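You operate a simulated robot arm through the tools that you are given. There is no shell and no other tool.

The job below is to be done with a simulated robot arm. You get a single attempt, and the scene is never put back.

Task
Lift the leg support out, then lock the yellow clamp by the hinge.
Fine: lay the support on the wall side leg pad; the clamp goes close up to the seat end of its rail.

It is judged by the outcome, as a careful person would: the job done as asked, and still so three seconds after it is handed in. It fails if anything else is knocked over, pushed out of place, dropped, spilled or broken.

Robot
A 7-joint arm with a two-finger parallel gripper, fixed in place. Base frame: the origin is at the foot of the arm, x ahead of it, y to its left, z up. Readings come in mm, degrees, newtons and seconds.
Its first joint turns from -166.0 to 166.0 degrees. Payload 3.43 kg.
The tool frame sits at the grasp point between the pads (the TCP): z along the fingers, y along the line on which they close. The tips reach 34 mm beyond it. Largest opening 128 mm; finger width 24, thickness 12; the body of the gripper, 48 by 130 mm, starts 96 mm behind the TCP.
Orientation is that of the tool frame in the base frame, as [roll, pitch, yaw] about the fixed x, y, z axes, in that order (R = Rz(yaw) Ry(pitch) Rx(roll)). With the fingers straight down and closing along the base's y, the tool's x points along the base's -x, its y along +y and its z along -z.

Tools
- The arm moves only by the tool move_arm. Its argument "series" is a list of rows, each a list of 2 entries, a list of its own where there are three numbers: the shift along the tool's x, y, z in m, then the turn, a rotation vector about the tool's x, y, z in degrees. In form: [[[dx, dy, dz], [ax, ay, az]], ...]. A call has 1 to 20 rows; each row shifts and turns the commanded pose from where the row before left it, along the tool's axes as they then stand. "jaw" is the opening, from 0 (shut) to 1 (fully open), set as the call begins (left out, the last holds). A row lasts 0.2 s, in which the tool goes at most 50 mm and 8.6 degrees; a call with a longer step from one row to the next is refused whole, and so is a gripper value outside its range. Where a pose cannot be reached the arm comes as near as it can. A force on the tool above 70 N (or 10 N above the force at the start of the call, whichever is more), or a blocked arm, ends the call early, and 0.2 s more pass. The fingers move at their own pace (about 153 mm/s each) and stop on an object; they squeeze with about 35 N. The grip force told is the motor's: it shows also when the fingers shut on nothing. Time passes only in rows, and 0.2 s behind the last, so rows that do not move let the fingers close. The reply holds the time, the measured pose of the TCP, the force on the tool along the base axes, the opening and the grip force, in the units named above and with some noise, with the torque about the TCP (base axes, N m) and any sound that the robot's microphone picked up.
- Cameras (640 x 400 px; columns grow to the right, rows downward): "scene" is fixed at [49.7, 501.5, 1189.7]; the picture's right is [0.20, -0.98, 0.00], its down [-0.46, -0.09, -0.89] and it looks along [0.87, 0.18, -0.47] (base axes); focal length 214 px, centre (320, 200). "wrist" rides on the gripper at [76, -11, -160] in the tool frame; the picture's right is [0.15, 0.99, 0.00], its down [-0.88, 0.13, -0.46] and it looks along [-0.45, 0.07, 0.89] (tool axes); focal length 234 px, centre (320, 200). There is no depth. A picture from a camera that has moved, and an enlarged one, comes with that camera's place and axes in the base frame and with its lens.
- camera(camera): a new picture of that camera. It takes no simulated time.
- zoom(camera, box): a new picture of the part [left, top, right, bottom] of that camera's present view, enlarged. It takes no simulated time.
- finish_job(): hands the job in; it is judged then, once.

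Nothing tells you positions but the pictures and the camera data. Unless the task says otherwise, let go and move clear before handing in.

The tools are called after "Emit:" as name(argument=value, ...) on one line, values as JSON. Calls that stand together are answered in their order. move_arm: Moves the arm, as the interface text tells. Its arguments: {"type":"object","properties":{"series":{"type":"array"},"jaw":{"type":"number"}},"required":["series"]} The other tools are called the same way: camera (camera) takes a picture; zoom (camera, box) takes an enlarged picture of a part of a camera's view; finish_job () hands the job in.

At the start:

```text
time_s: 0.0
tcp_pos: [543.4, 361.6, 1138.7]
orientation: [180.0, 0.0, -179.9]
force: [0.4, -0.3, -0.7]
wrist_torque: [0.01, -0.02, 0.01]
gripper_width: 128.2
gripper_force: 0.0
```

scene: 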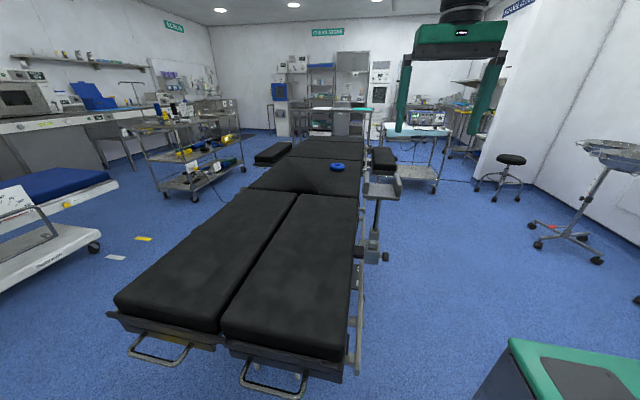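
wrist: 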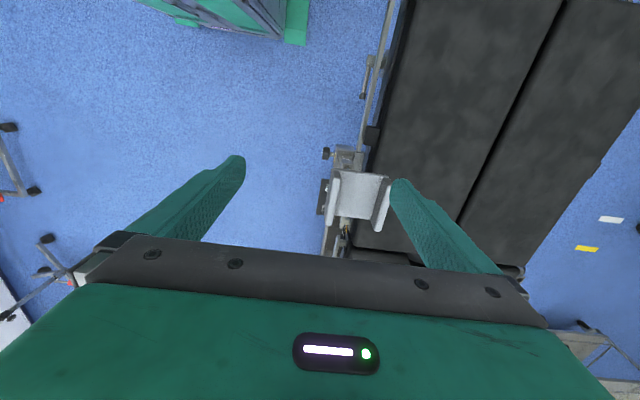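

The scene shows an operating table with two leg pads, a leg support on a side-rail clamp at its right-hand side, and my gripper above. I'll look closer at the support, the clamps and the walls before moving.

Emit:
zoom(camera="scene", box=[320, 130, 440, 280])

Emit:
zoom(camera="scene", box=[240, 240, 400, 400])

Emit:
zoom(camera="wrist", box=[290, 120, 440, 280])

Emit:
zoom(camera="wrist", box=[330, 0, 450, 160])

Emit:
zoom(camera="scene", box=[240, 90, 420, 210])

```text
2.67 times, centred on (380, 205) of scene
camera zoom: at [49.7, 501.5, 1189.7], right [0.2, -0.98, 0.0], down [-0.46, -0.09, -0.89], along [0.87, 0.18, -0.47], focal length 572 px, centre (160, 187)
```

zoom: 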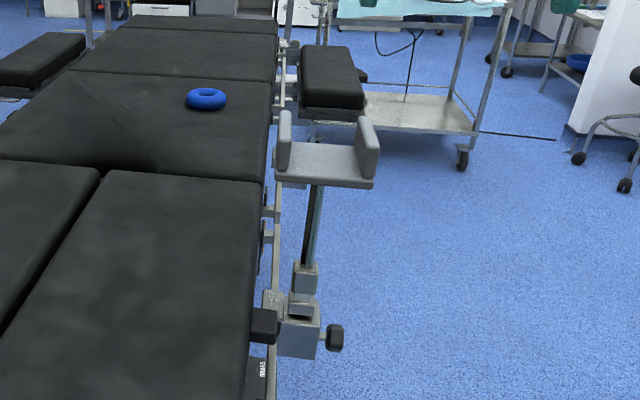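

```text
2.50 times, centred on (320, 320) of scene
camera zoom: at [49.7, 501.5, 1189.7], right [0.2, -0.98, 0.0], down [-0.46, -0.09, -0.89], along [0.87, 0.18, -0.47], focal length 536 px, centre (320, -100)
```

zoom: 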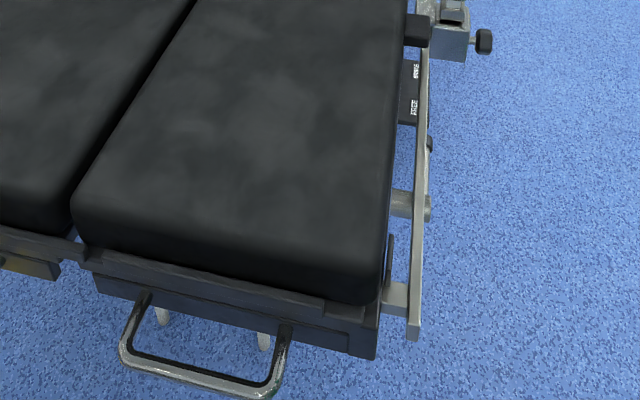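

```text
2.50 times, centred on (365, 200) of wrist
camera zoom: at [468.2, 350.9, 1297.6], right [-0.15, 0.99, 0.0], down [0.88, 0.13, 0.46], along [0.45, 0.07, -0.89], focal length 585 px, centre (208, 200)
```

zoom: 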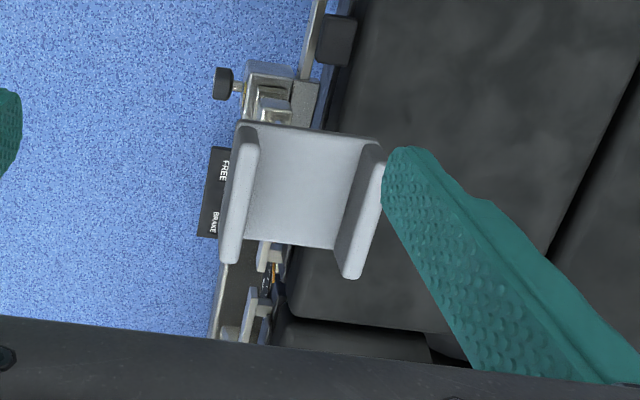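

```text
2.50 times, centred on (390, 80) of wrist
camera zoom: at [468.2, 350.9, 1297.6], right [-0.15, 0.99, 0.0], down [0.88, 0.13, 0.46], along [0.45, 0.07, -0.89], focal length 585 px, centre (145, 500)
```

zoom: 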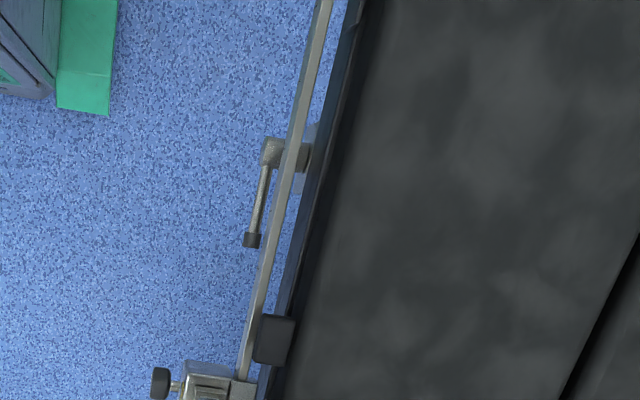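

```text
3.33 times, centred on (330, 150) of scene
camera zoom: at [49.7, 501.5, 1189.7], right [0.2, -0.98, 0.0], down [-0.46, -0.09, -0.89], along [0.87, 0.18, -0.47], focal length 715 px, centre (287, 367)
```

zoom: 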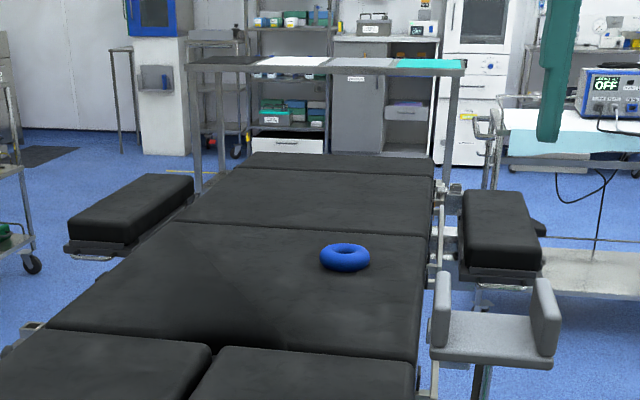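

The support is a U-shaped trough on a post in a rail clamp near (636, 449, 940). I need to work out which leg pad is on the wall side and find the yellow clamp, so I'll read the signs and look over the rest of the room.

Emit:
zoom(camera="scene", box=[140, 0, 360, 60])

Emit:
zoom(camera="scene", box=[480, 0, 640, 120])

Emit:
zoom(camera="scene", box=[0, 20, 160, 140])

Emit:
zoom(camera="scene", box=[0, 150, 240, 390])

Emit:
zoom(camera="scene", box=[345, 180, 395, 280])

Emit:
zoom(camera="wrist", box=[330, 190, 380, 260])

Emit:
zoom(camera="scene", box=[340, 100, 640, 260])

```text
2.91 times, centred on (250, 30) of scene
camera zoom: at [49.7, 501.5, 1189.7], right [0.2, -0.98, 0.0], down [-0.46, -0.09, -0.89], along [0.87, 0.18, -0.47], focal length 624 px, centre (524, 694)
```

zoom: 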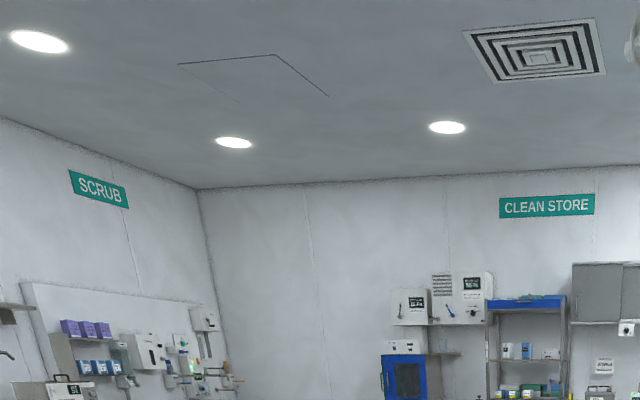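

```text
3.33 times, centred on (560, 60) of scene
camera zoom: at [49.7, 501.5, 1189.7], right [0.2, -0.98, 0.0], down [-0.46, -0.09, -0.89], along [0.87, 0.18, -0.47], focal length 715 px, centre (-480, 667)
```

zoom: 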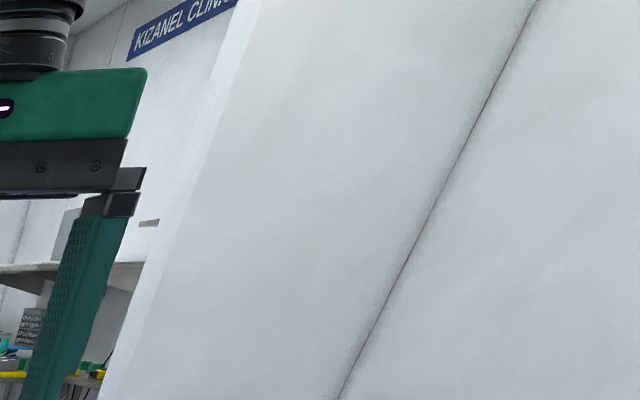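

```text
3.33 times, centred on (80, 80) of scene
camera zoom: at [49.7, 501.5, 1189.7], right [0.2, -0.98, 0.0], down [-0.46, -0.09, -0.89], along [0.87, 0.18, -0.47], focal length 715 px, centre (1120, 600)
```

zoom: 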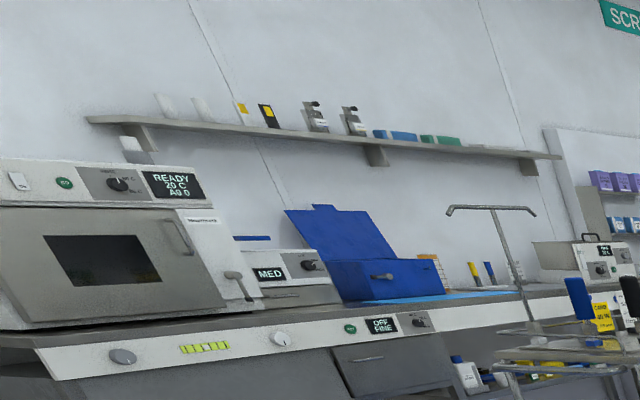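

```text
1.67 times, centred on (120, 270) of scene
camera zoom: at [49.7, 501.5, 1189.7], right [0.2, -0.98, 0.0], down [-0.46, -0.09, -0.89], along [0.87, 0.18, -0.47], focal length 358 px, centre (653, 83)
```

zoom: 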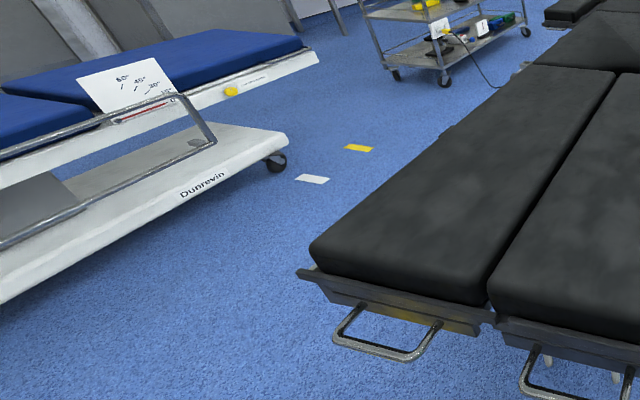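

```text
4.00 times, centred on (370, 230) of scene
camera zoom: at [49.7, 501.5, 1189.7], right [0.2, -0.98, 0.0], down [-0.46, -0.09, -0.89], along [0.87, 0.18, -0.47], focal length 858 px, centre (120, 80)
```

zoom: 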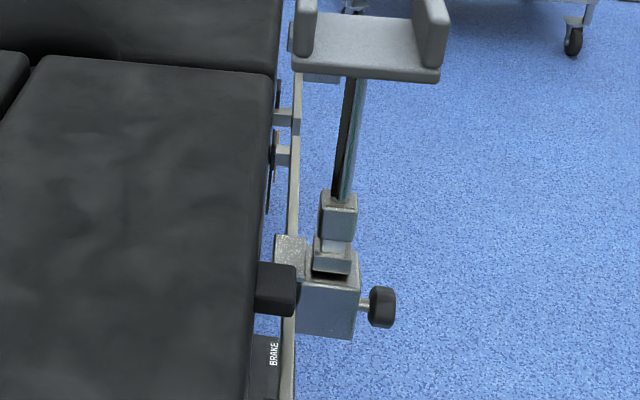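

```text
5.71 times, centred on (355, 225) of wrist
camera zoom: at [468.2, 350.9, 1297.6], right [-0.15, 0.99, 0.0], down [0.88, 0.13, 0.46], along [0.45, 0.07, -0.89], focal length 1338 px, centre (120, 57)
```

zoom: 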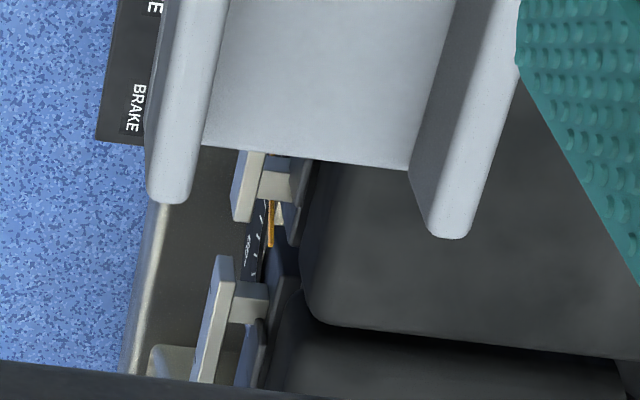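

```text
2.13 times, centred on (490, 180) of scene
camera zoom: at [49.7, 501.5, 1189.7], right [0.2, -0.98, 0.0], down [-0.46, -0.09, -0.89], along [0.87, 0.18, -0.47], focal length 458 px, centre (-43, 243)
```

zoom: 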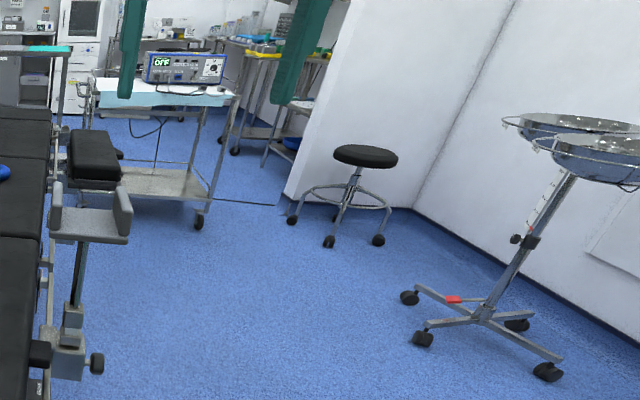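

I haven't found the yellow clamp yet; an orange pointer shows near the hinge behind the support. I'll raise the arm over the table so the wrist camera can survey both sides.

Emit:
move_arm(series=[[[0.005, 0.035, -0.012], [0, 0, 0]], [[0.005, 0.035, -0.012], [0, 0, 0]], [[0.005, 0.035, -0.012], [0, 0, 0]], [[0.005, 0.035, -0.012], [0, 0, 0]], [[0.005, 0.035, -0.012], [0, 0, 0]], [[0.005, 0.035, -0.012], [0, 0, 0]], [[0.005, 0.035, -0.012], [0, 0, 0]], [[0.005, 0.035, -0.012], [0, 0, 0]], [[0.005, 0.035, -0.012], [0, 0, 0]], [[0.005, 0.035, -0.012], [0, 0, 0]]], jaw=1)

Emit:
camera(camera="wrist")

Emit:
camera(camera="scene")

```text
time_s: 2.2
tcp_pos: [496.7, 590.5, 1223.2]
orientation: [180.0, 0.7, 179.9]
force: [-0.4, 0.5, -0.1]
wrist_torque: [0.03, 0.0, -0.01]
gripper_width: 128.0
gripper_force: 0.0
out of reach, approached as far as the arm can: row 7, 8, 9, 10
```

```text
taken
camera wrist: at [419.5, 580.2, 1382.4], right [-0.14, 0.99, 0.0], down [0.88, 0.13, 0.47], along [0.46, 0.07, -0.88], focal length 234 px, centre (320, 200)
```

wrist: 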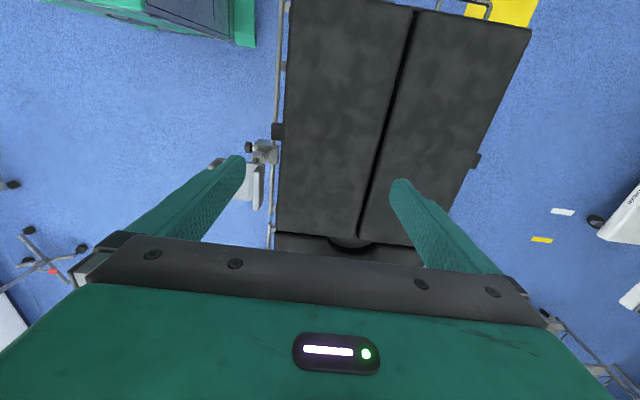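

```text
taken
```

scene: 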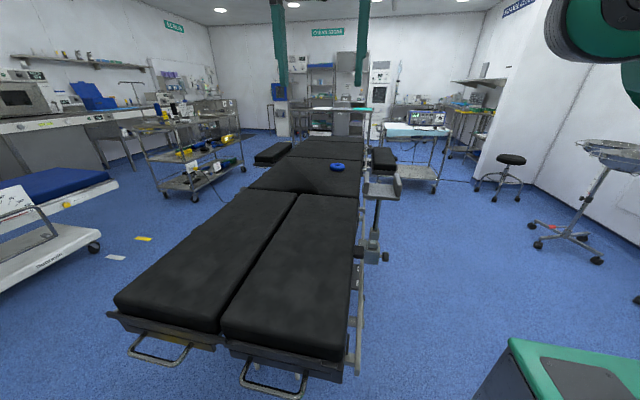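

There is only one rail, on the robot side of the table, and the foot end has something yellow beneath it. I'll move back toward the robot and yaw the camera to look at the rail from the side.

Emit:
move_arm(series=[[[0, -0.04, 0.012], [0, 0, -8]], [[0.028, -0.028, 0.012], [0, 0, -8]], [[0.01, -0.038, 0.012], [0, 0, -8]], [[0.015, -0.036, 0.012], [0, 0, -8]], [[0.02, -0.033, 0.012], [0, 0, -8]], [[0.025, -0.03, 0.012], [0, 0, -8]], [[0.028, -0.026, 0.012], [0, 0, -8]], [[0.032, -0.02, 0.012], [0, 0, -8]], [[0.034, -0.016, 0.012], [0, 0, -8]], [[0.036, -0.01, 0.012], [0, 0, -8]], [[0.038, -0.005, 0.012], [0, 0, -8]]])

Emit:
camera(camera="wrist")

Emit:
camera(camera="scene")

```text
time_s: 4.6
tcp_pos: [467.4, 175.3, 1094.0]
orientation: [-179.3, 0.0, -91.9]
force: [1.1, 0.9, -1.4]
wrist_torque: [-0.01, 0.0, -0.04]
gripper_width: 128.0
gripper_force: 0.0
```

```text
taken
camera wrist: at [474.8, 99.4, 1252.9], right [-0.99, -0.11, -0.01], down [-0.11, 0.88, 0.45], along [-0.04, 0.45, -0.89], focal length 234 px, centre (320, 200)
```

wrist: 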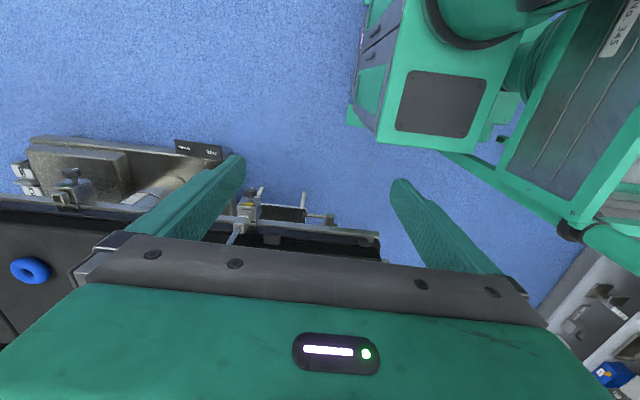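

```text
taken
```

scene: 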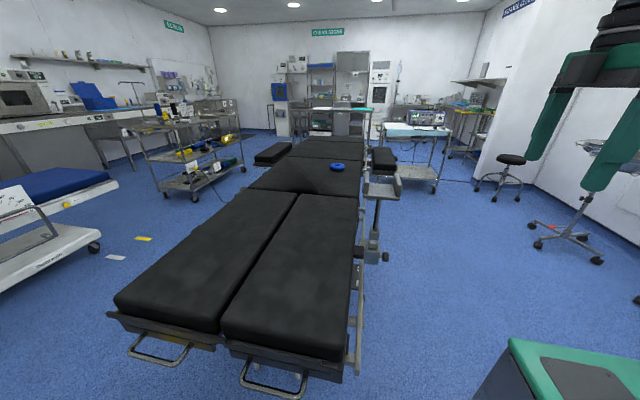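

From the robot side I can see the rail with some yellow part behind the fingers. I'll tilt the wrist so the camera looks more horizontally at the rail and clamp.

Emit:
move_arm(series=[[[0.0, -0.03, 0.0], [0, -8, 0]], [[0.0, -0.03, 0.0], [0, -8, 0]], [[0.0, -0.03, 0.0], [0, -8, 0]], [[0.0, -0.03, 0.0], [0, -8, 0]], [[0.0, -0.03, 0.0], [0, -6, 0]]])

Emit:
camera(camera="wrist")

```text
time_s: 5.8
tcp_pos: [617.0, 170.1, 1091.3]
orientation: [-179.2, 38.2, -91.5]
force: [-0.3, -0.8, 0.2]
wrist_torque: [-0.04, 0.01, -0.01]
gripper_width: 128.3
gripper_force: 0.1
```

```text
taken
camera wrist: at [620.9, 12.0, 1170.1], right [-0.99, -0.08, -0.1], down [-0.13, 0.42, 0.9], along [-0.03, 0.91, -0.42], focal length 234 px, centre (320, 200)
```

wrist: 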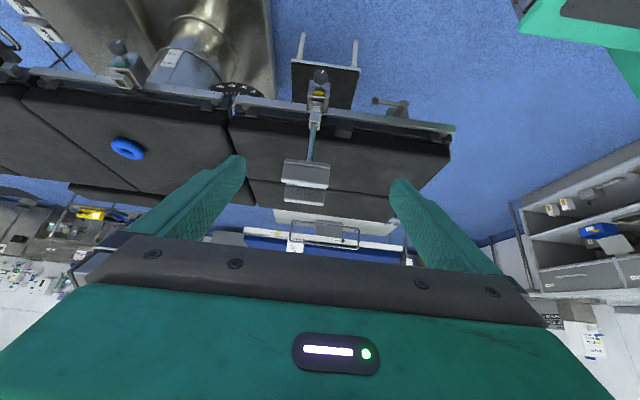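

The wrist picture is upside-down here (image down is up), showing the rail, the support's socket clamp and a lever clamp. I'll zoom in on these.

Emit:
zoom(camera="wrist", box=[200, 60, 340, 150])

Emit:
zoom(camera="wrist", box=[330, 70, 470, 160])

Emit:
zoom(camera="wrist", box=[80, 20, 240, 120])

Emit:
zoom(camera="wrist", box=[200, 120, 420, 260])

```text
4.44 times, centred on (270, 105) of wrist
camera zoom: at [620.9, 12.0, 1170.1], right [-0.99, -0.08, -0.1], down [-0.13, 0.42, 0.9], along [-0.03, 0.91, -0.42], focal length 1041 px, centre (542, 622)
```

zoom: 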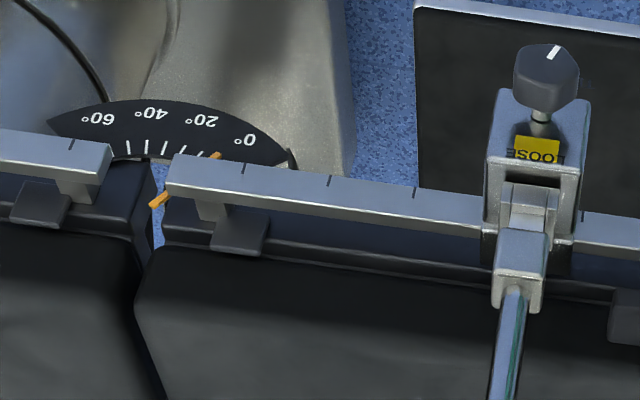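

```text
4.44 times, centred on (400, 115) of wrist
camera zoom: at [620.9, 12.0, 1170.1], right [-0.99, -0.08, -0.1], down [-0.13, 0.42, 0.9], along [-0.03, 0.91, -0.42], focal length 1041 px, centre (-36, 578)
```

zoom: 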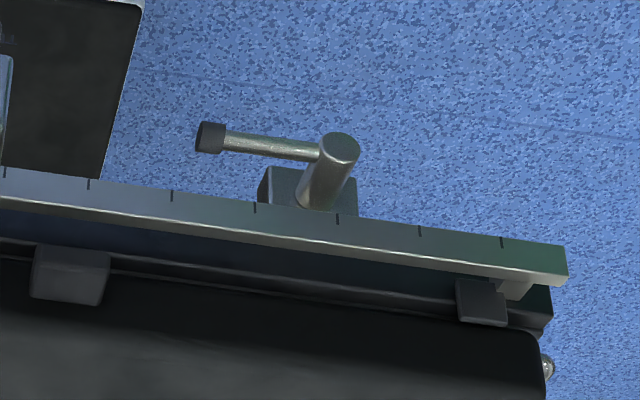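

```text
4.00 times, centred on (160, 70) of wrist
camera zoom: at [620.9, 12.0, 1170.1], right [-0.99, -0.08, -0.1], down [-0.13, 0.42, 0.9], along [-0.03, 0.91, -0.42], focal length 937 px, centre (960, 720)
```

zoom: 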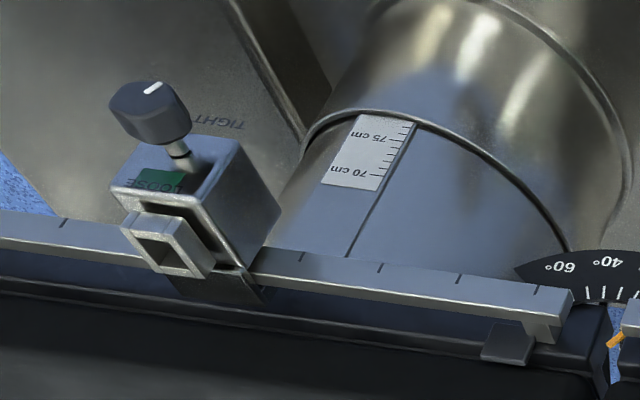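

```text
2.86 times, centred on (310, 190) of wrist
camera zoom: at [620.9, 12.0, 1170.1], right [-0.99, -0.08, -0.1], down [-0.13, 0.42, 0.9], along [-0.03, 0.91, -0.42], focal length 669 px, centre (349, 229)
```

zoom: 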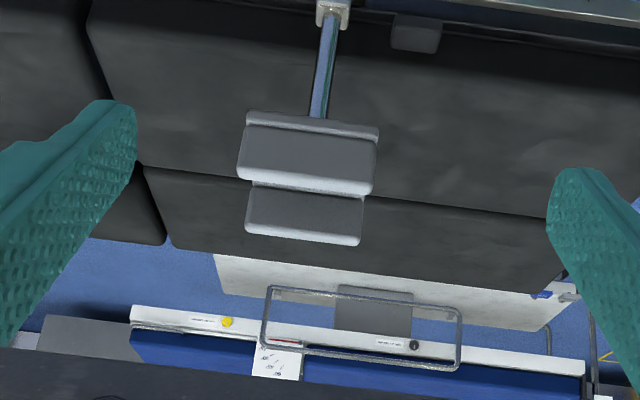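

The clamp with the yellow label sits on the leg rail and holds the support post, with a knob and LOOSE/TIGHT markings. A green-labelled clamp on the seat rail must stay as it is. Before choosing a pad I want to see what lies behind the robot, so I'll look toward -y.

Emit:
move_arm(series=[[[0, 0, -0.02], [0, 8, 0]], [[0, 0, -0.02], [0, 8, 0]], [[0, 0, -0.02], [0, 8, 0]], [[0, 0, -0.02], [0, 8, 0]], [[0, 0, -0.02], [0, 8, 0]], [[0, 0, -0.02], [0, 8, 0]], [[0, 0, 0], [0, 8, 0]], [[0, 0, 0], [0, 8, 0]], [[0, 0, 0], [0, 8, 0]], [[0, 0, 0], [0, 8, 0]], [[0, 0, 0], [0, 8, 0]], [[0, 0, 0], [0, 8, 0]]])

Emit:
camera(camera="wrist")

```text
time_s: 8.4
tcp_pos: [612.7, 127.1, 1202.0]
orientation: [-176.6, -52.7, -94.7]
force: [0.0, -1.7, 1.7]
wrist_torque: [0.1, -0.01, 0.0]
gripper_width: 128.0
gripper_force: 0.0
out of reach, approached as far as the arm can: row 6
```

```text
taken
camera wrist: at [620.8, 208.4, 1358.6], right [-1.0, -0.05, 0.08], down [-0.08, 0.9, -0.43], along [-0.05, -0.43, -0.9], focal length 234 px, centre (320, 200)
```

wrist: 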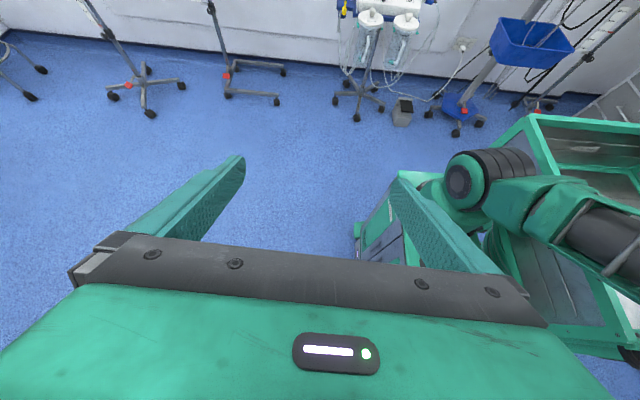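

There is a wall behind the robot too, but the robot stands on that side of the table. I take the "wall side" pad as the one away from the robot and the rail. Next I'll get closer side views of the support and the clamp.

Emit:
move_arm(series=[[[0, 0, 0], [0, -8, 0]], [[0, 0, 0], [0, -8, 0]], [[0, 0, 0], [0, -8, 0]], [[0, 0, 0], [0, -8, 0]], [[0, 0, 0], [0, -8, 0]], [[0, 0, 0], [0, -8, 0]], [[0, 0, 0.03], [0, -4, 0]], [[0, 0, 0.03], [0, 0, 0]], [[0, 0, 0.03], [0, 0, 0]], [[-0.01, 0, 0.03], [0, -8, 0]], [[-0.01, 0, 0.03], [0, -8, 0]], [[-0.01, 0, 0.03], [0, -8, 0]], [[0, 0, 0.02], [0, -8, 0]], [[0, 0, 0.02], [0, -8, 0]]])

Emit:
camera(camera="wrist")

Emit:
camera(camera="scene")

```text
time_s: 9.1
tcp_pos: [606.1, 143.3, 1186.3]
orientation: [-169.1, -47.6, -105.3]
force: [0.8, 0.8, -0.8]
wrist_torque: [-0.07, 0.05, -0.03]
gripper_width: 127.9
gripper_force: 0.1
stopped in row 3: the arm was blocked; the commanded pose is now the measured one
```

```text
taken
camera wrist: at [605.3, 212.1, 1347.5], right [-1.0, 0.03, -0.02], down [0.03, 0.93, -0.37], along [0.01, -0.37, -0.93], focal length 234 px, centre (320, 200)
```

wrist: 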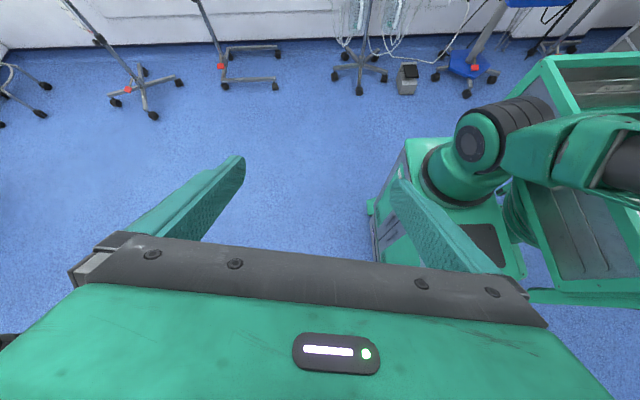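

```text
taken
```

scene: 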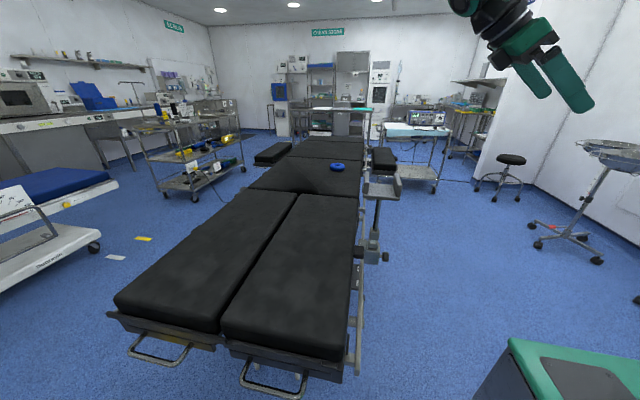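

The arm stalled in an awkward wrist configuration without hitting anything. I'll ease it back more slowly.

Emit:
move_arm(series=[[[0, 0, 0.01], [0, -3, 0]], [[0, 0, 0.01], [0, -3, 0]], [[0, 0, 0.01], [0, -3, 0]], [[0, 0, 0.01], [0, -3, 0]], [[0, 0, 0.01], [0, -3, 0]], [[0, 0, 0.01], [0, -3, 0]]])

```text
time_s: 10.1
tcp_pos: [606.6, 101.0, 1158.3]
orientation: [-163.6, -43.4, -114.3]
force: [1.3, 0.2, -0.6]
wrist_torque: [-0.09, 0.07, -0.06]
gripper_width: 128.2
gripper_force: 0.1
stopped in row 4: the arm was blocked; the commanded pose is now the measured one
```

The orientation is drifting, probably from a joint limit. I'll translate out to an easier spot before rotating.

Emit:
move_arm(series=[[[-0.028, 0.009, 0.0055], [0, 0, 0]], [[-0.028, 0.009, 0.0055], [0, 0, 0]], [[-0.028, 0.009, 0.0055], [0, 0, 0]], [[-0.028, 0.009, 0.0055], [0, 0, 0]], [[-0.028, 0.009, 0.0055], [0, 0, 0]]])

Emit:
camera(camera="scene")

```text
time_s: 11.3
tcp_pos: [597.9, 186.9, 1035.5]
orientation: [-163.1, -43.4, -113.7]
force: [0.3, -0.2, -0.7]
wrist_torque: [0.02, 0.0, -0.05]
gripper_width: 128.1
gripper_force: 0.1
```

```text
taken
```

scene: 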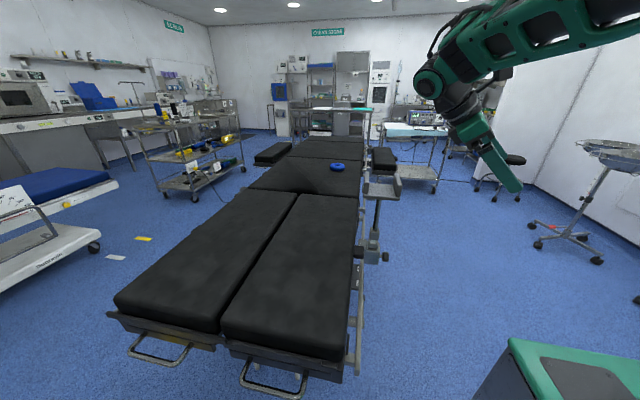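

The arm is free now at (598, 187, 1035). I'll rotate the tool back to pointing straight down.

Emit:
move_arm(series=[[[0, 0, 0], [-0.99, -6.51, -2.29]], [[0, 0, 0], [-0.99, -6.51, -2.29]], [[0, 0, 0], [-0.99, -6.51, -2.29]], [[0, 0, 0], [-0.99, -6.51, -2.29]], [[0, 0, 0], [-0.99, -6.51, -2.29]], [[0, 0, 0], [-0.99, -6.51, -2.29]], [[0, 0, 0], [-0.99, -6.51, -2.29]]])

```text
time_s: 12.9
tcp_pos: [604.0, 190.3, 1036.4]
orientation: [179.6, 1.1, -89.6]
force: [-1.1, 1.4, 0.1]
wrist_torque: [-0.06, -0.02, -0.02]
gripper_width: 128.1
gripper_force: 0.0
```

The tool is upright again. I'll go low and tilt for a close side view of the support, post and clamp.

Emit:
move_arm(series=[[[-0.02, -0.009, 0.032], [0, 0, 0]], [[-0.02, -0.009, 0.032], [0, 0, 0]], [[-0.02, -0.009, 0.032], [0, 0, 0]], [[-0.02, -0.009, 0.032], [0, 0, 0]], [[0, 0, 0], [0, -7.5, 0]], [[0, 0, 0], [0, -7.5, 0]], [[0, 0, 0], [0, -7.5, 0]], [[0, 0, 0], [0, -7.5, 0]], [[0, 0, 0], [0, -7.5, 0]], [[0, 0, 0], [0, -7.5, 0]]])

Emit:
camera(camera="wrist")

Emit:
camera(camera="scene")

```text
time_s: 15.1
tcp_pos: [636.3, 270.6, 912.2]
orientation: [179.3, 46.1, -90.4]
force: [-0.3, 0.4, -0.4]
wrist_torque: [-0.03, -0.05, 0.0]
gripper_width: 127.9
gripper_force: 0.1
```

```text
taken
camera wrist: at [646.5, 102.9, 966.4], right [-0.99, -0.1, -0.1], down [-0.12, 0.28, 0.95], along [-0.07, 0.95, -0.29], focal length 234 px, centre (320, 200)
```

wrist: 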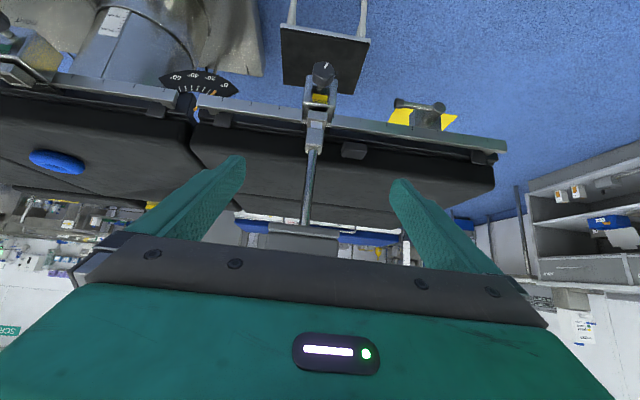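

```text
taken
```

scene: 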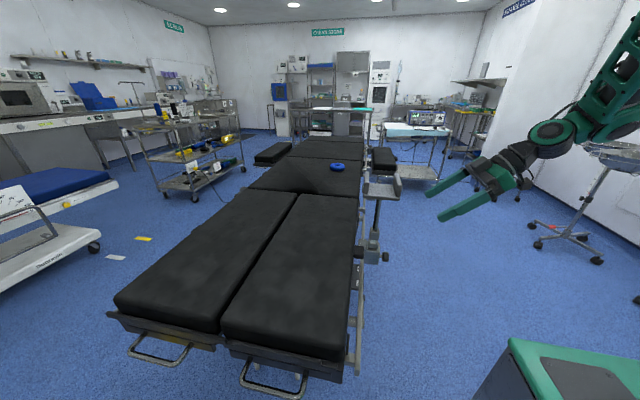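

Emit:
zoom(camera="wrist", box=[280, 50, 360, 110])

Emit:
zoom(camera="wrist", box=[230, 50, 400, 250])

Emit:
zoom(camera="wrist", box=[380, 80, 520, 180])

Emit:
zoom(camera="wrist", box=[130, 50, 290, 150])

Emit:
zoom(camera="wrist", box=[0, 0, 110, 90])

```text
6.67 times, centred on (320, 80) of wrist
camera zoom: at [646.5, 102.9, 966.4], right [-0.99, -0.1, -0.1], down [-0.12, 0.28, 0.95], along [-0.07, 0.95, -0.29], focal length 1561 px, centre (320, 1000)
```

zoom: 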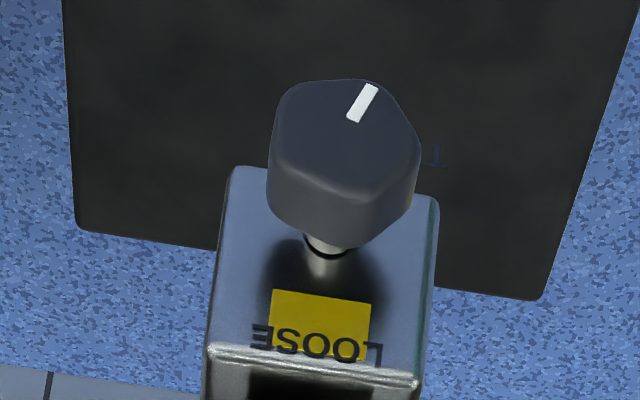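

```text
2.00 times, centred on (315, 150) of wrist
camera zoom: at [646.5, 102.9, 966.4], right [-0.99, -0.1, -0.1], down [-0.12, 0.28, 0.95], along [-0.07, 0.95, -0.29], focal length 468 px, centre (330, 300)
```

zoom: 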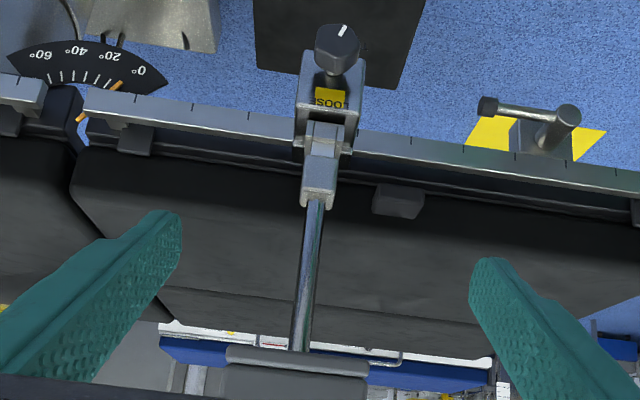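

```text
4.00 times, centred on (450, 130) of wrist
camera zoom: at [646.5, 102.9, 966.4], right [-0.99, -0.1, -0.1], down [-0.12, 0.28, 0.95], along [-0.07, 0.95, -0.29], focal length 937 px, centre (-200, 480)
```

zoom: 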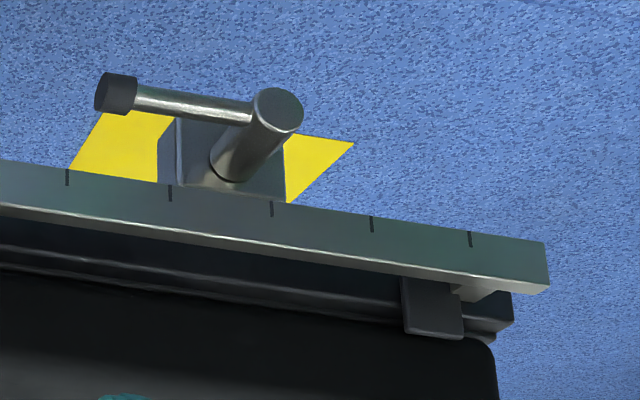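

```text
4.00 times, centred on (210, 100) of wrist
camera zoom: at [646.5, 102.9, 966.4], right [-0.99, -0.1, -0.1], down [-0.12, 0.28, 0.95], along [-0.07, 0.95, -0.29], focal length 937 px, centre (760, 600)
```

zoom: 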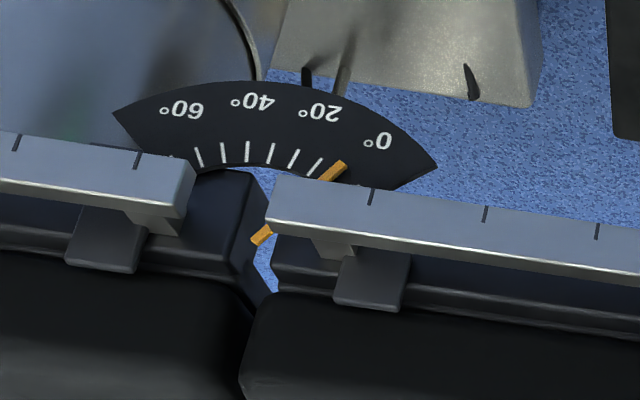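

```text
4.44 times, centred on (55, 45) of wrist
camera zoom: at [646.5, 102.9, 966.4], right [-0.99, -0.1, -0.1], down [-0.12, 0.28, 0.95], along [-0.07, 0.95, -0.29], focal length 1041 px, centre (1498, 889)
```

zoom: 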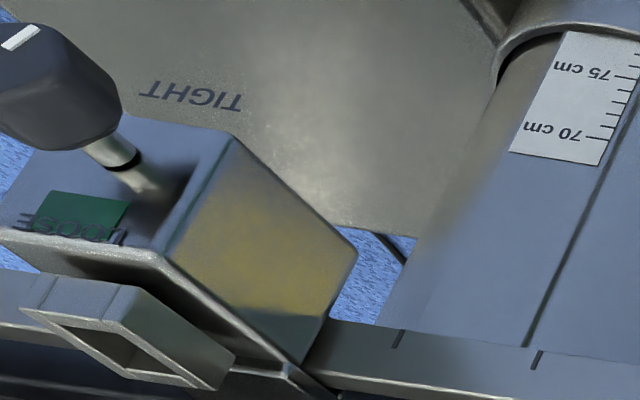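

The knob's words appear to be LOOSE above and TIGHT below. The pointer mark looks near TIGHT, so I need to look at it head-on. I'll lower the camera to the knob's level.

Emit:
move_arm(series=[[[0.0244, 0, 0.018], [0, 0, 0]], [[0.0244, 0, 0.018], [0, 0, 0]], [[0.0244, 0, 0.018], [0, 0, 0]], [[0.0244, 0, 0.018], [0, 0, 0]], [[0.0244, 0, 0.018], [0, 0, 0]], [[0, 0, 0], [0, -6, 0]], [[0, 0, 0], [0, -6, 0]]])

Emit:
camera(camera="wrist")

Emit:
camera(camera="scene")

```text
time_s: 16.7
tcp_pos: [634.6, 250.7, 760.7]
orientation: [179.4, 58.1, -90.4]
force: [-0.6, 0.8, -0.2]
wrist_torque: [-0.03, -0.01, -0.01]
gripper_width: 128.2
gripper_force: 0.0
```

```text
taken
camera wrist: at [645.6, 75.5, 780.1], right [-0.99, -0.08, -0.12], down [-0.12, 0.08, 0.99], along [-0.07, 0.99, -0.09], focal length 234 px, centre (320, 200)
```

wrist: 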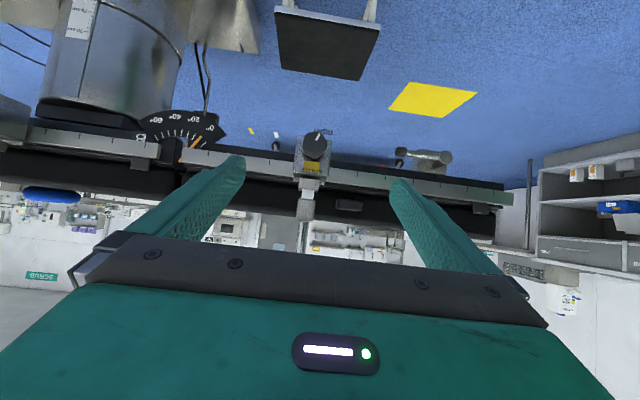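

```text
taken
```

scene: 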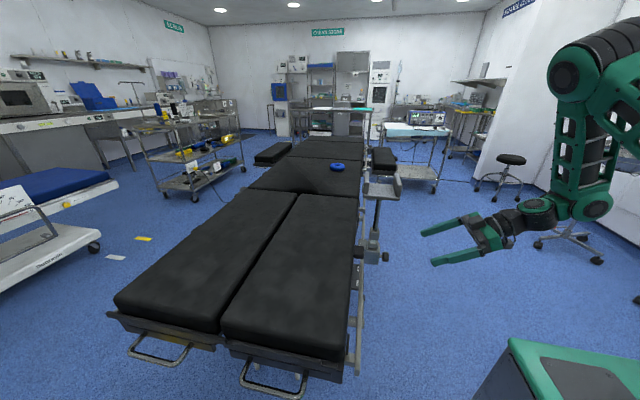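

Emit:
zoom(camera="wrist", box=[270, 120, 360, 220])

Emit:
zoom(camera="wrist", box=[140, 100, 340, 220])

Emit:
zoom(camera="wrist", box=[340, 130, 520, 230])

```text
4.00 times, centred on (315, 170) of wrist
camera zoom: at [645.6, 75.5, 780.1], right [-0.99, -0.08, -0.12], down [-0.12, 0.08, 0.99], along [-0.07, 0.99, -0.09], focal length 937 px, centre (340, 320)
```

zoom: 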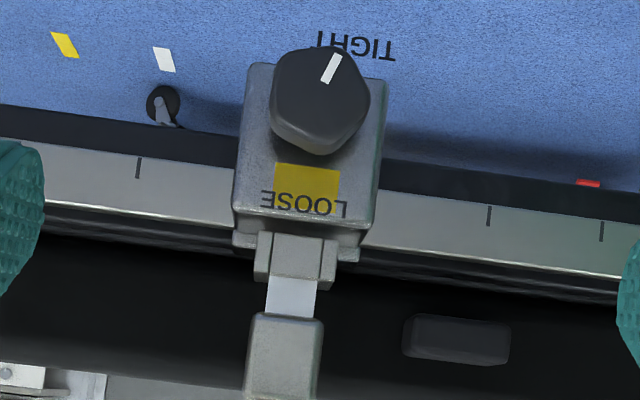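

```text
3.20 times, centred on (240, 160) of wrist
camera zoom: at [645.6, 75.5, 780.1], right [-0.99, -0.08, -0.12], down [-0.12, 0.08, 0.99], along [-0.07, 0.99, -0.09], focal length 749 px, centre (576, 328)
```

zoom: 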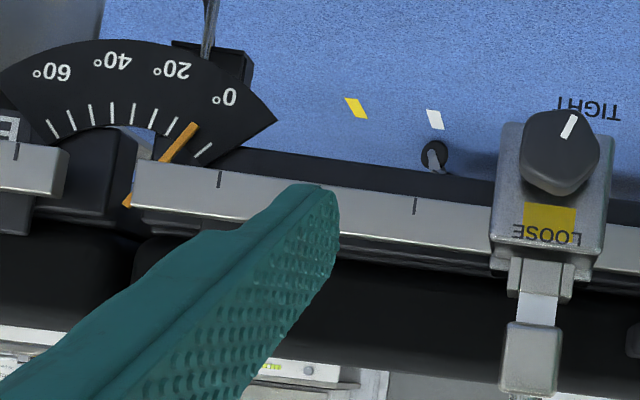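

```text
3.56 times, centred on (430, 180) of wrist
camera zoom: at [645.6, 75.5, 780.1], right [-0.99, -0.08, -0.12], down [-0.12, 0.08, 0.99], along [-0.07, 0.99, -0.09], focal length 833 px, centre (-71, 271)
```

zoom: 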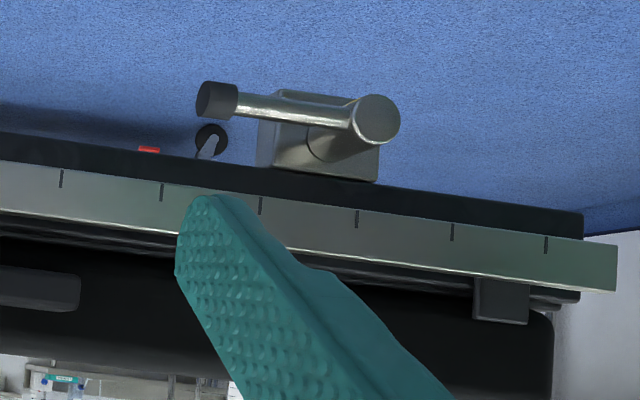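

Viewed head-on the knob pointer sits at TIGHT. The knob is at about (640, 383–405, 678) and the box front at y≈418. The rail runs along x from about 265 to 862 at z≈695. Before grasping I want an overview of the pads to get their extents, so I'll rise up.

Emit:
move_arm(series=[[[-0.032, 0, -0.02], [0, 0, 0]], [[-0.032, 0, -0.02], [0, 0, 0]], [[-0.032, 0, -0.02], [0, 0, 0]], [[-0.032, 0, -0.02], [0, 0, 0]], [[-0.032, 0, -0.02], [0, 0, 0]], [[-0.032, 0, -0.02], [0, 0, 0]], [[-0.032, 0, -0.02], [0, 0, 0]], [[-0.032, 0, -0.02], [0, 0, 0]], [[0, 0, 0], [0, 8, 0]], [[0, 0, 0], [0, 8, 0]], [[0, 0, 0], [0, 8, 0]], [[0, 0, 0], [0, 8, 0]], [[0, 0, 0], [0, 6, 0]], [[-0.028, 0.03, 0.01], [0, 0, 0]], [[-0.028, 0.03, 0.01], [0, 0, 0]], [[-0.028, 0.03, 0.01], [0, 0, 0]], [[-0.028, 0.03, 0.01], [0, 0, 0]], [[-0.028, 0.03, 0.01], [0, 0, 0]], [[-0.028, 0.03, 0.01], [0, 0, 0]]])

Emit:
camera(camera="wrist")

Emit:
camera(camera="scene")

```text
time_s: 20.7
tcp_pos: [461.5, 429.9, 1065.5]
orientation: [179.5, 19.9, -90.0]
force: [0.3, 0.1, 0.1]
wrist_torque: [0.04, 0.04, -0.02]
gripper_width: 127.9
gripper_force: 0.1
```

```text
taken
camera wrist: at [472.6, 304.3, 1188.6], right [-0.99, -0.14, -0.04], down [-0.12, 0.67, 0.73], along [-0.07, 0.73, -0.68], focal length 234 px, centre (320, 200)
```

wrist: 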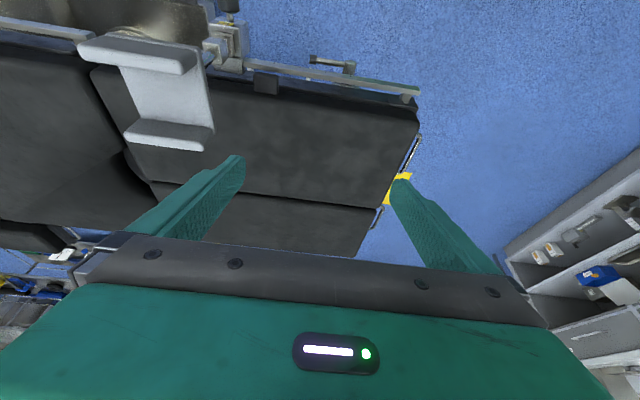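

```text
taken
```

scene: 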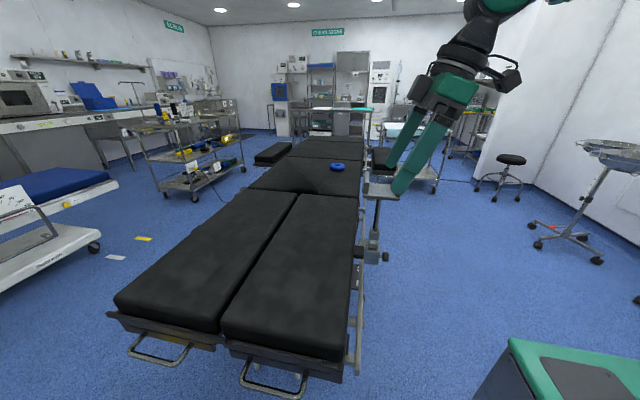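

I now have rough pad extents: pad tops at z≈740–790, the gap between the pads near y≈730–790. Before committing to a pad, I'll look across at the far side and at how far the walls are.

Emit:
move_arm(series=[[[0, 0, -0.03], [0, -8, 0]], [[0, 0, -0.03], [0, -8, 0]], [[0, 0, -0.03], [0, -8, 0]], [[0, 0, -0.02], [0, -8, 0]]])

Emit:
camera(camera="wrist")

Emit:
zoom(camera="wrist", box=[120, 120, 480, 260])

```text
time_s: 21.7
tcp_pos: [461.5, 371.8, 1158.6]
orientation: [179.4, 52.2, -90.3]
force: [0.7, 1.1, -0.3]
wrist_torque: [0.0, 0.03, 0.02]
gripper_width: 128.0
gripper_force: 0.0
```

```text
taken
camera wrist: at [471.7, 200.1, 1195.7], right [-0.99, -0.09, -0.11], down [-0.12, 0.18, 0.98], along [-0.07, 0.98, -0.19], focal length 234 px, centre (320, 200)
```

wrist: 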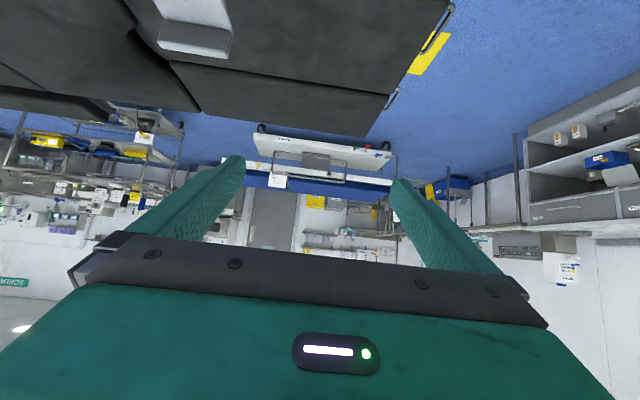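

```text
1.78 times, centred on (300, 190) of wrist
camera zoom: at [471.7, 200.1, 1195.7], right [-0.99, -0.09, -0.11], down [-0.12, 0.18, 0.98], along [-0.07, 0.98, -0.19], focal length 416 px, centre (356, 218)
```

zoom: 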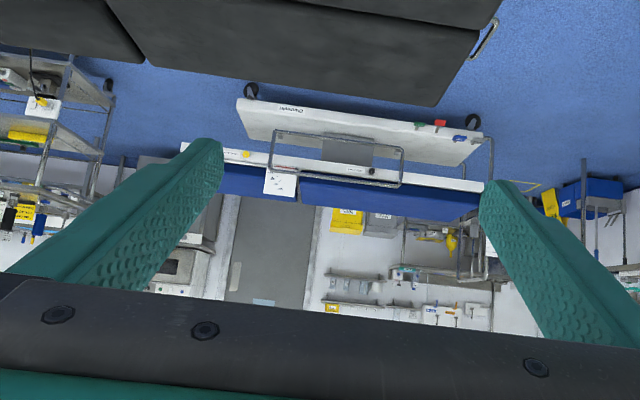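

Across the table I see the stretcher, then a far wall with a gray door-like panel. I'll zoom in, as this helps decide which side counts as the "wall side".

Emit:
zoom(camera="wrist", box=[220, 170, 400, 260])

Emit:
zoom(camera="wrist", box=[420, 60, 640, 300])

Emit:
zoom(camera="wrist", box=[0, 80, 240, 290])

Emit:
zoom(camera="scene", box=[0, 40, 140, 200])

```text
3.56 times, centred on (310, 215) of wrist
camera zoom: at [471.7, 200.1, 1195.7], right [-0.99, -0.09, -0.11], down [-0.12, 0.18, 0.98], along [-0.07, 0.98, -0.19], focal length 833 px, centre (356, 147)
```

zoom: 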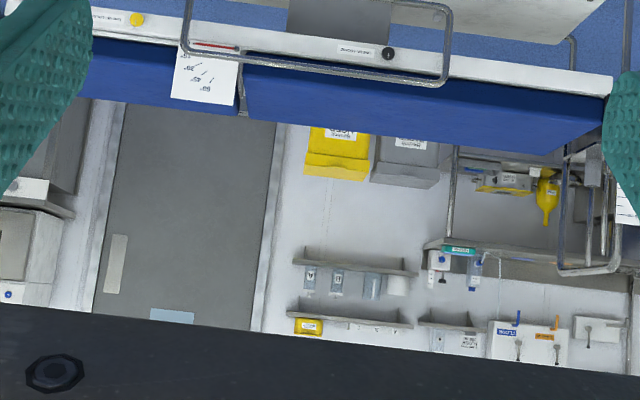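

```text
1.67 times, centred on (530, 180) of wrist
camera zoom: at [471.7, 200.1, 1195.7], right [-0.99, -0.09, -0.11], down [-0.12, 0.18, 0.98], along [-0.07, 0.98, -0.19], focal length 390 px, centre (-30, 233)
```

zoom: 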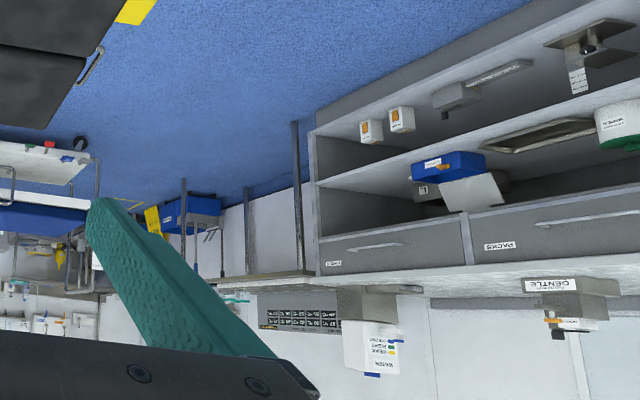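

```text
1.90 times, centred on (120, 185) of wrist
camera zoom: at [471.7, 200.1, 1195.7], right [-0.99, -0.09, -0.11], down [-0.12, 0.18, 0.98], along [-0.07, 0.98, -0.19], focal length 446 px, centre (701, 229)
```

zoom: 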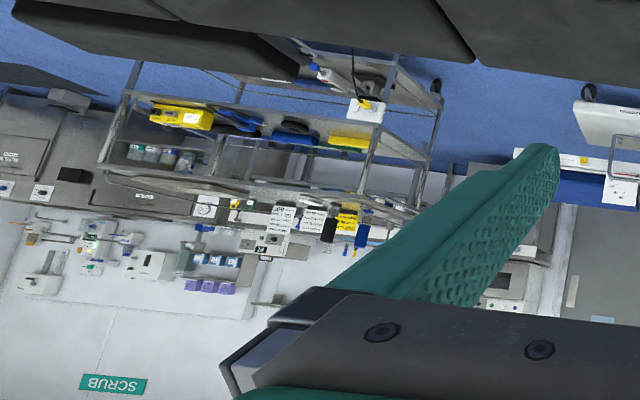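

```text
2.50 times, centred on (70, 120) of scene
camera zoom: at [49.7, 501.5, 1189.7], right [0.2, -0.98, 0.0], down [-0.46, -0.09, -0.89], along [0.87, 0.18, -0.47], focal length 536 px, centre (945, 400)
```

zoom: 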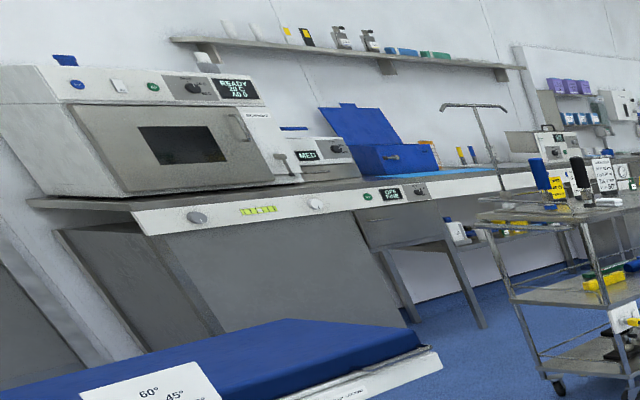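

The far (+y) wall holds the door, the scrub sinks and the counters, with the stretcher in between. The bare wall is the closer one, on the -y side, so I now take the rail-side pad (y≈480–728) as the wall side pad. Next I'll go to a pre-grasp in front of the support's post at about (641, 447, 855).

Emit:
move_arm(series=[[[0.0098, -0.036, -0.0126], [0, 0, 0]], [[0.0098, -0.036, -0.0126], [0, 0, 0]], [[0.0098, -0.036, -0.0126], [0, 0, 0]], [[0.0098, -0.036, -0.0126], [0, 0, 0]], [[0.0098, -0.036, -0.0126], [0, 0, 0]], [[0.03, 0, 0.0233], [0, 0, 0]], [[0.03, 0, 0.0233], [0, 0, 0]], [[0.03, 0, 0.0233], [0, 0, 0]], [[0.03, 0, 0.0233], [0, 0, 0]], [[0.03, 0, 0.0233], [0, 0, 0]], [[0.03, 0, 0.0233], [0, 0, 0]], [[0.03, 0, 0.0233], [0, 0, 0]], [[0.03, 0, 0.0233], [0, 0, 0]], [[0, 0, 0], [0, -7, 0]], [[0, 0, 0], [0, -7, 0]], [[0, 0, 0], [0, -7, 0]], [[0, 0, 0], [0, -7, 0]]], jaw=0.6)

Emit:
camera(camera="wrist")

Emit:
camera(camera="scene")

```text
time_s: 25.3
tcp_pos: [635.6, 293.3, 853.7]
orientation: [177.9, 80.1, -91.9]
force: [-0.3, 0.4, 0.3]
wrist_torque: [0.0, -0.02, 0.0]
gripper_width: 76.8
gripper_force: 0.1
```

```text
taken
camera wrist: at [645.8, 122.5, 806.9], right [-0.99, -0.03, -0.14], down [-0.12, -0.3, 0.95], along [-0.07, 0.95, 0.29], focal length 234 px, centre (320, 200)
```

wrist: 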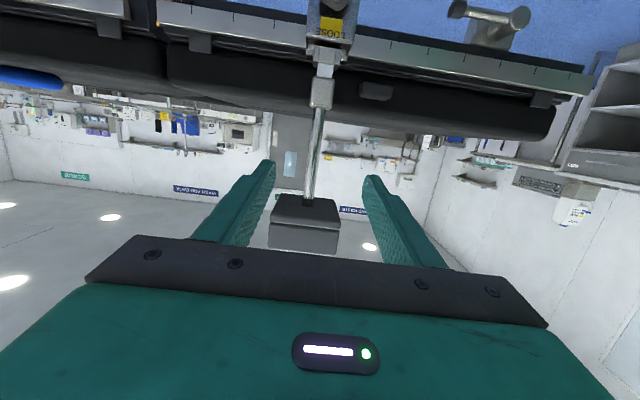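

```text
taken
```

scene: 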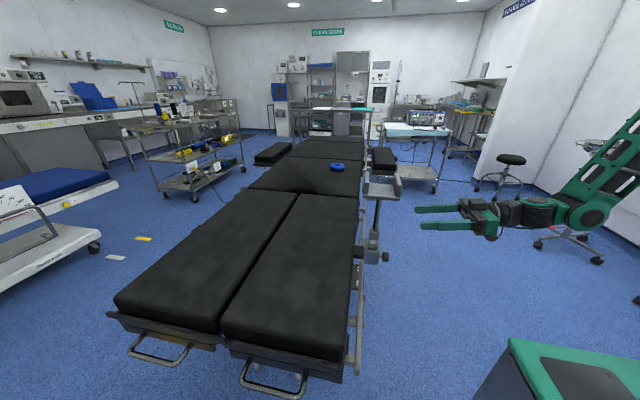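

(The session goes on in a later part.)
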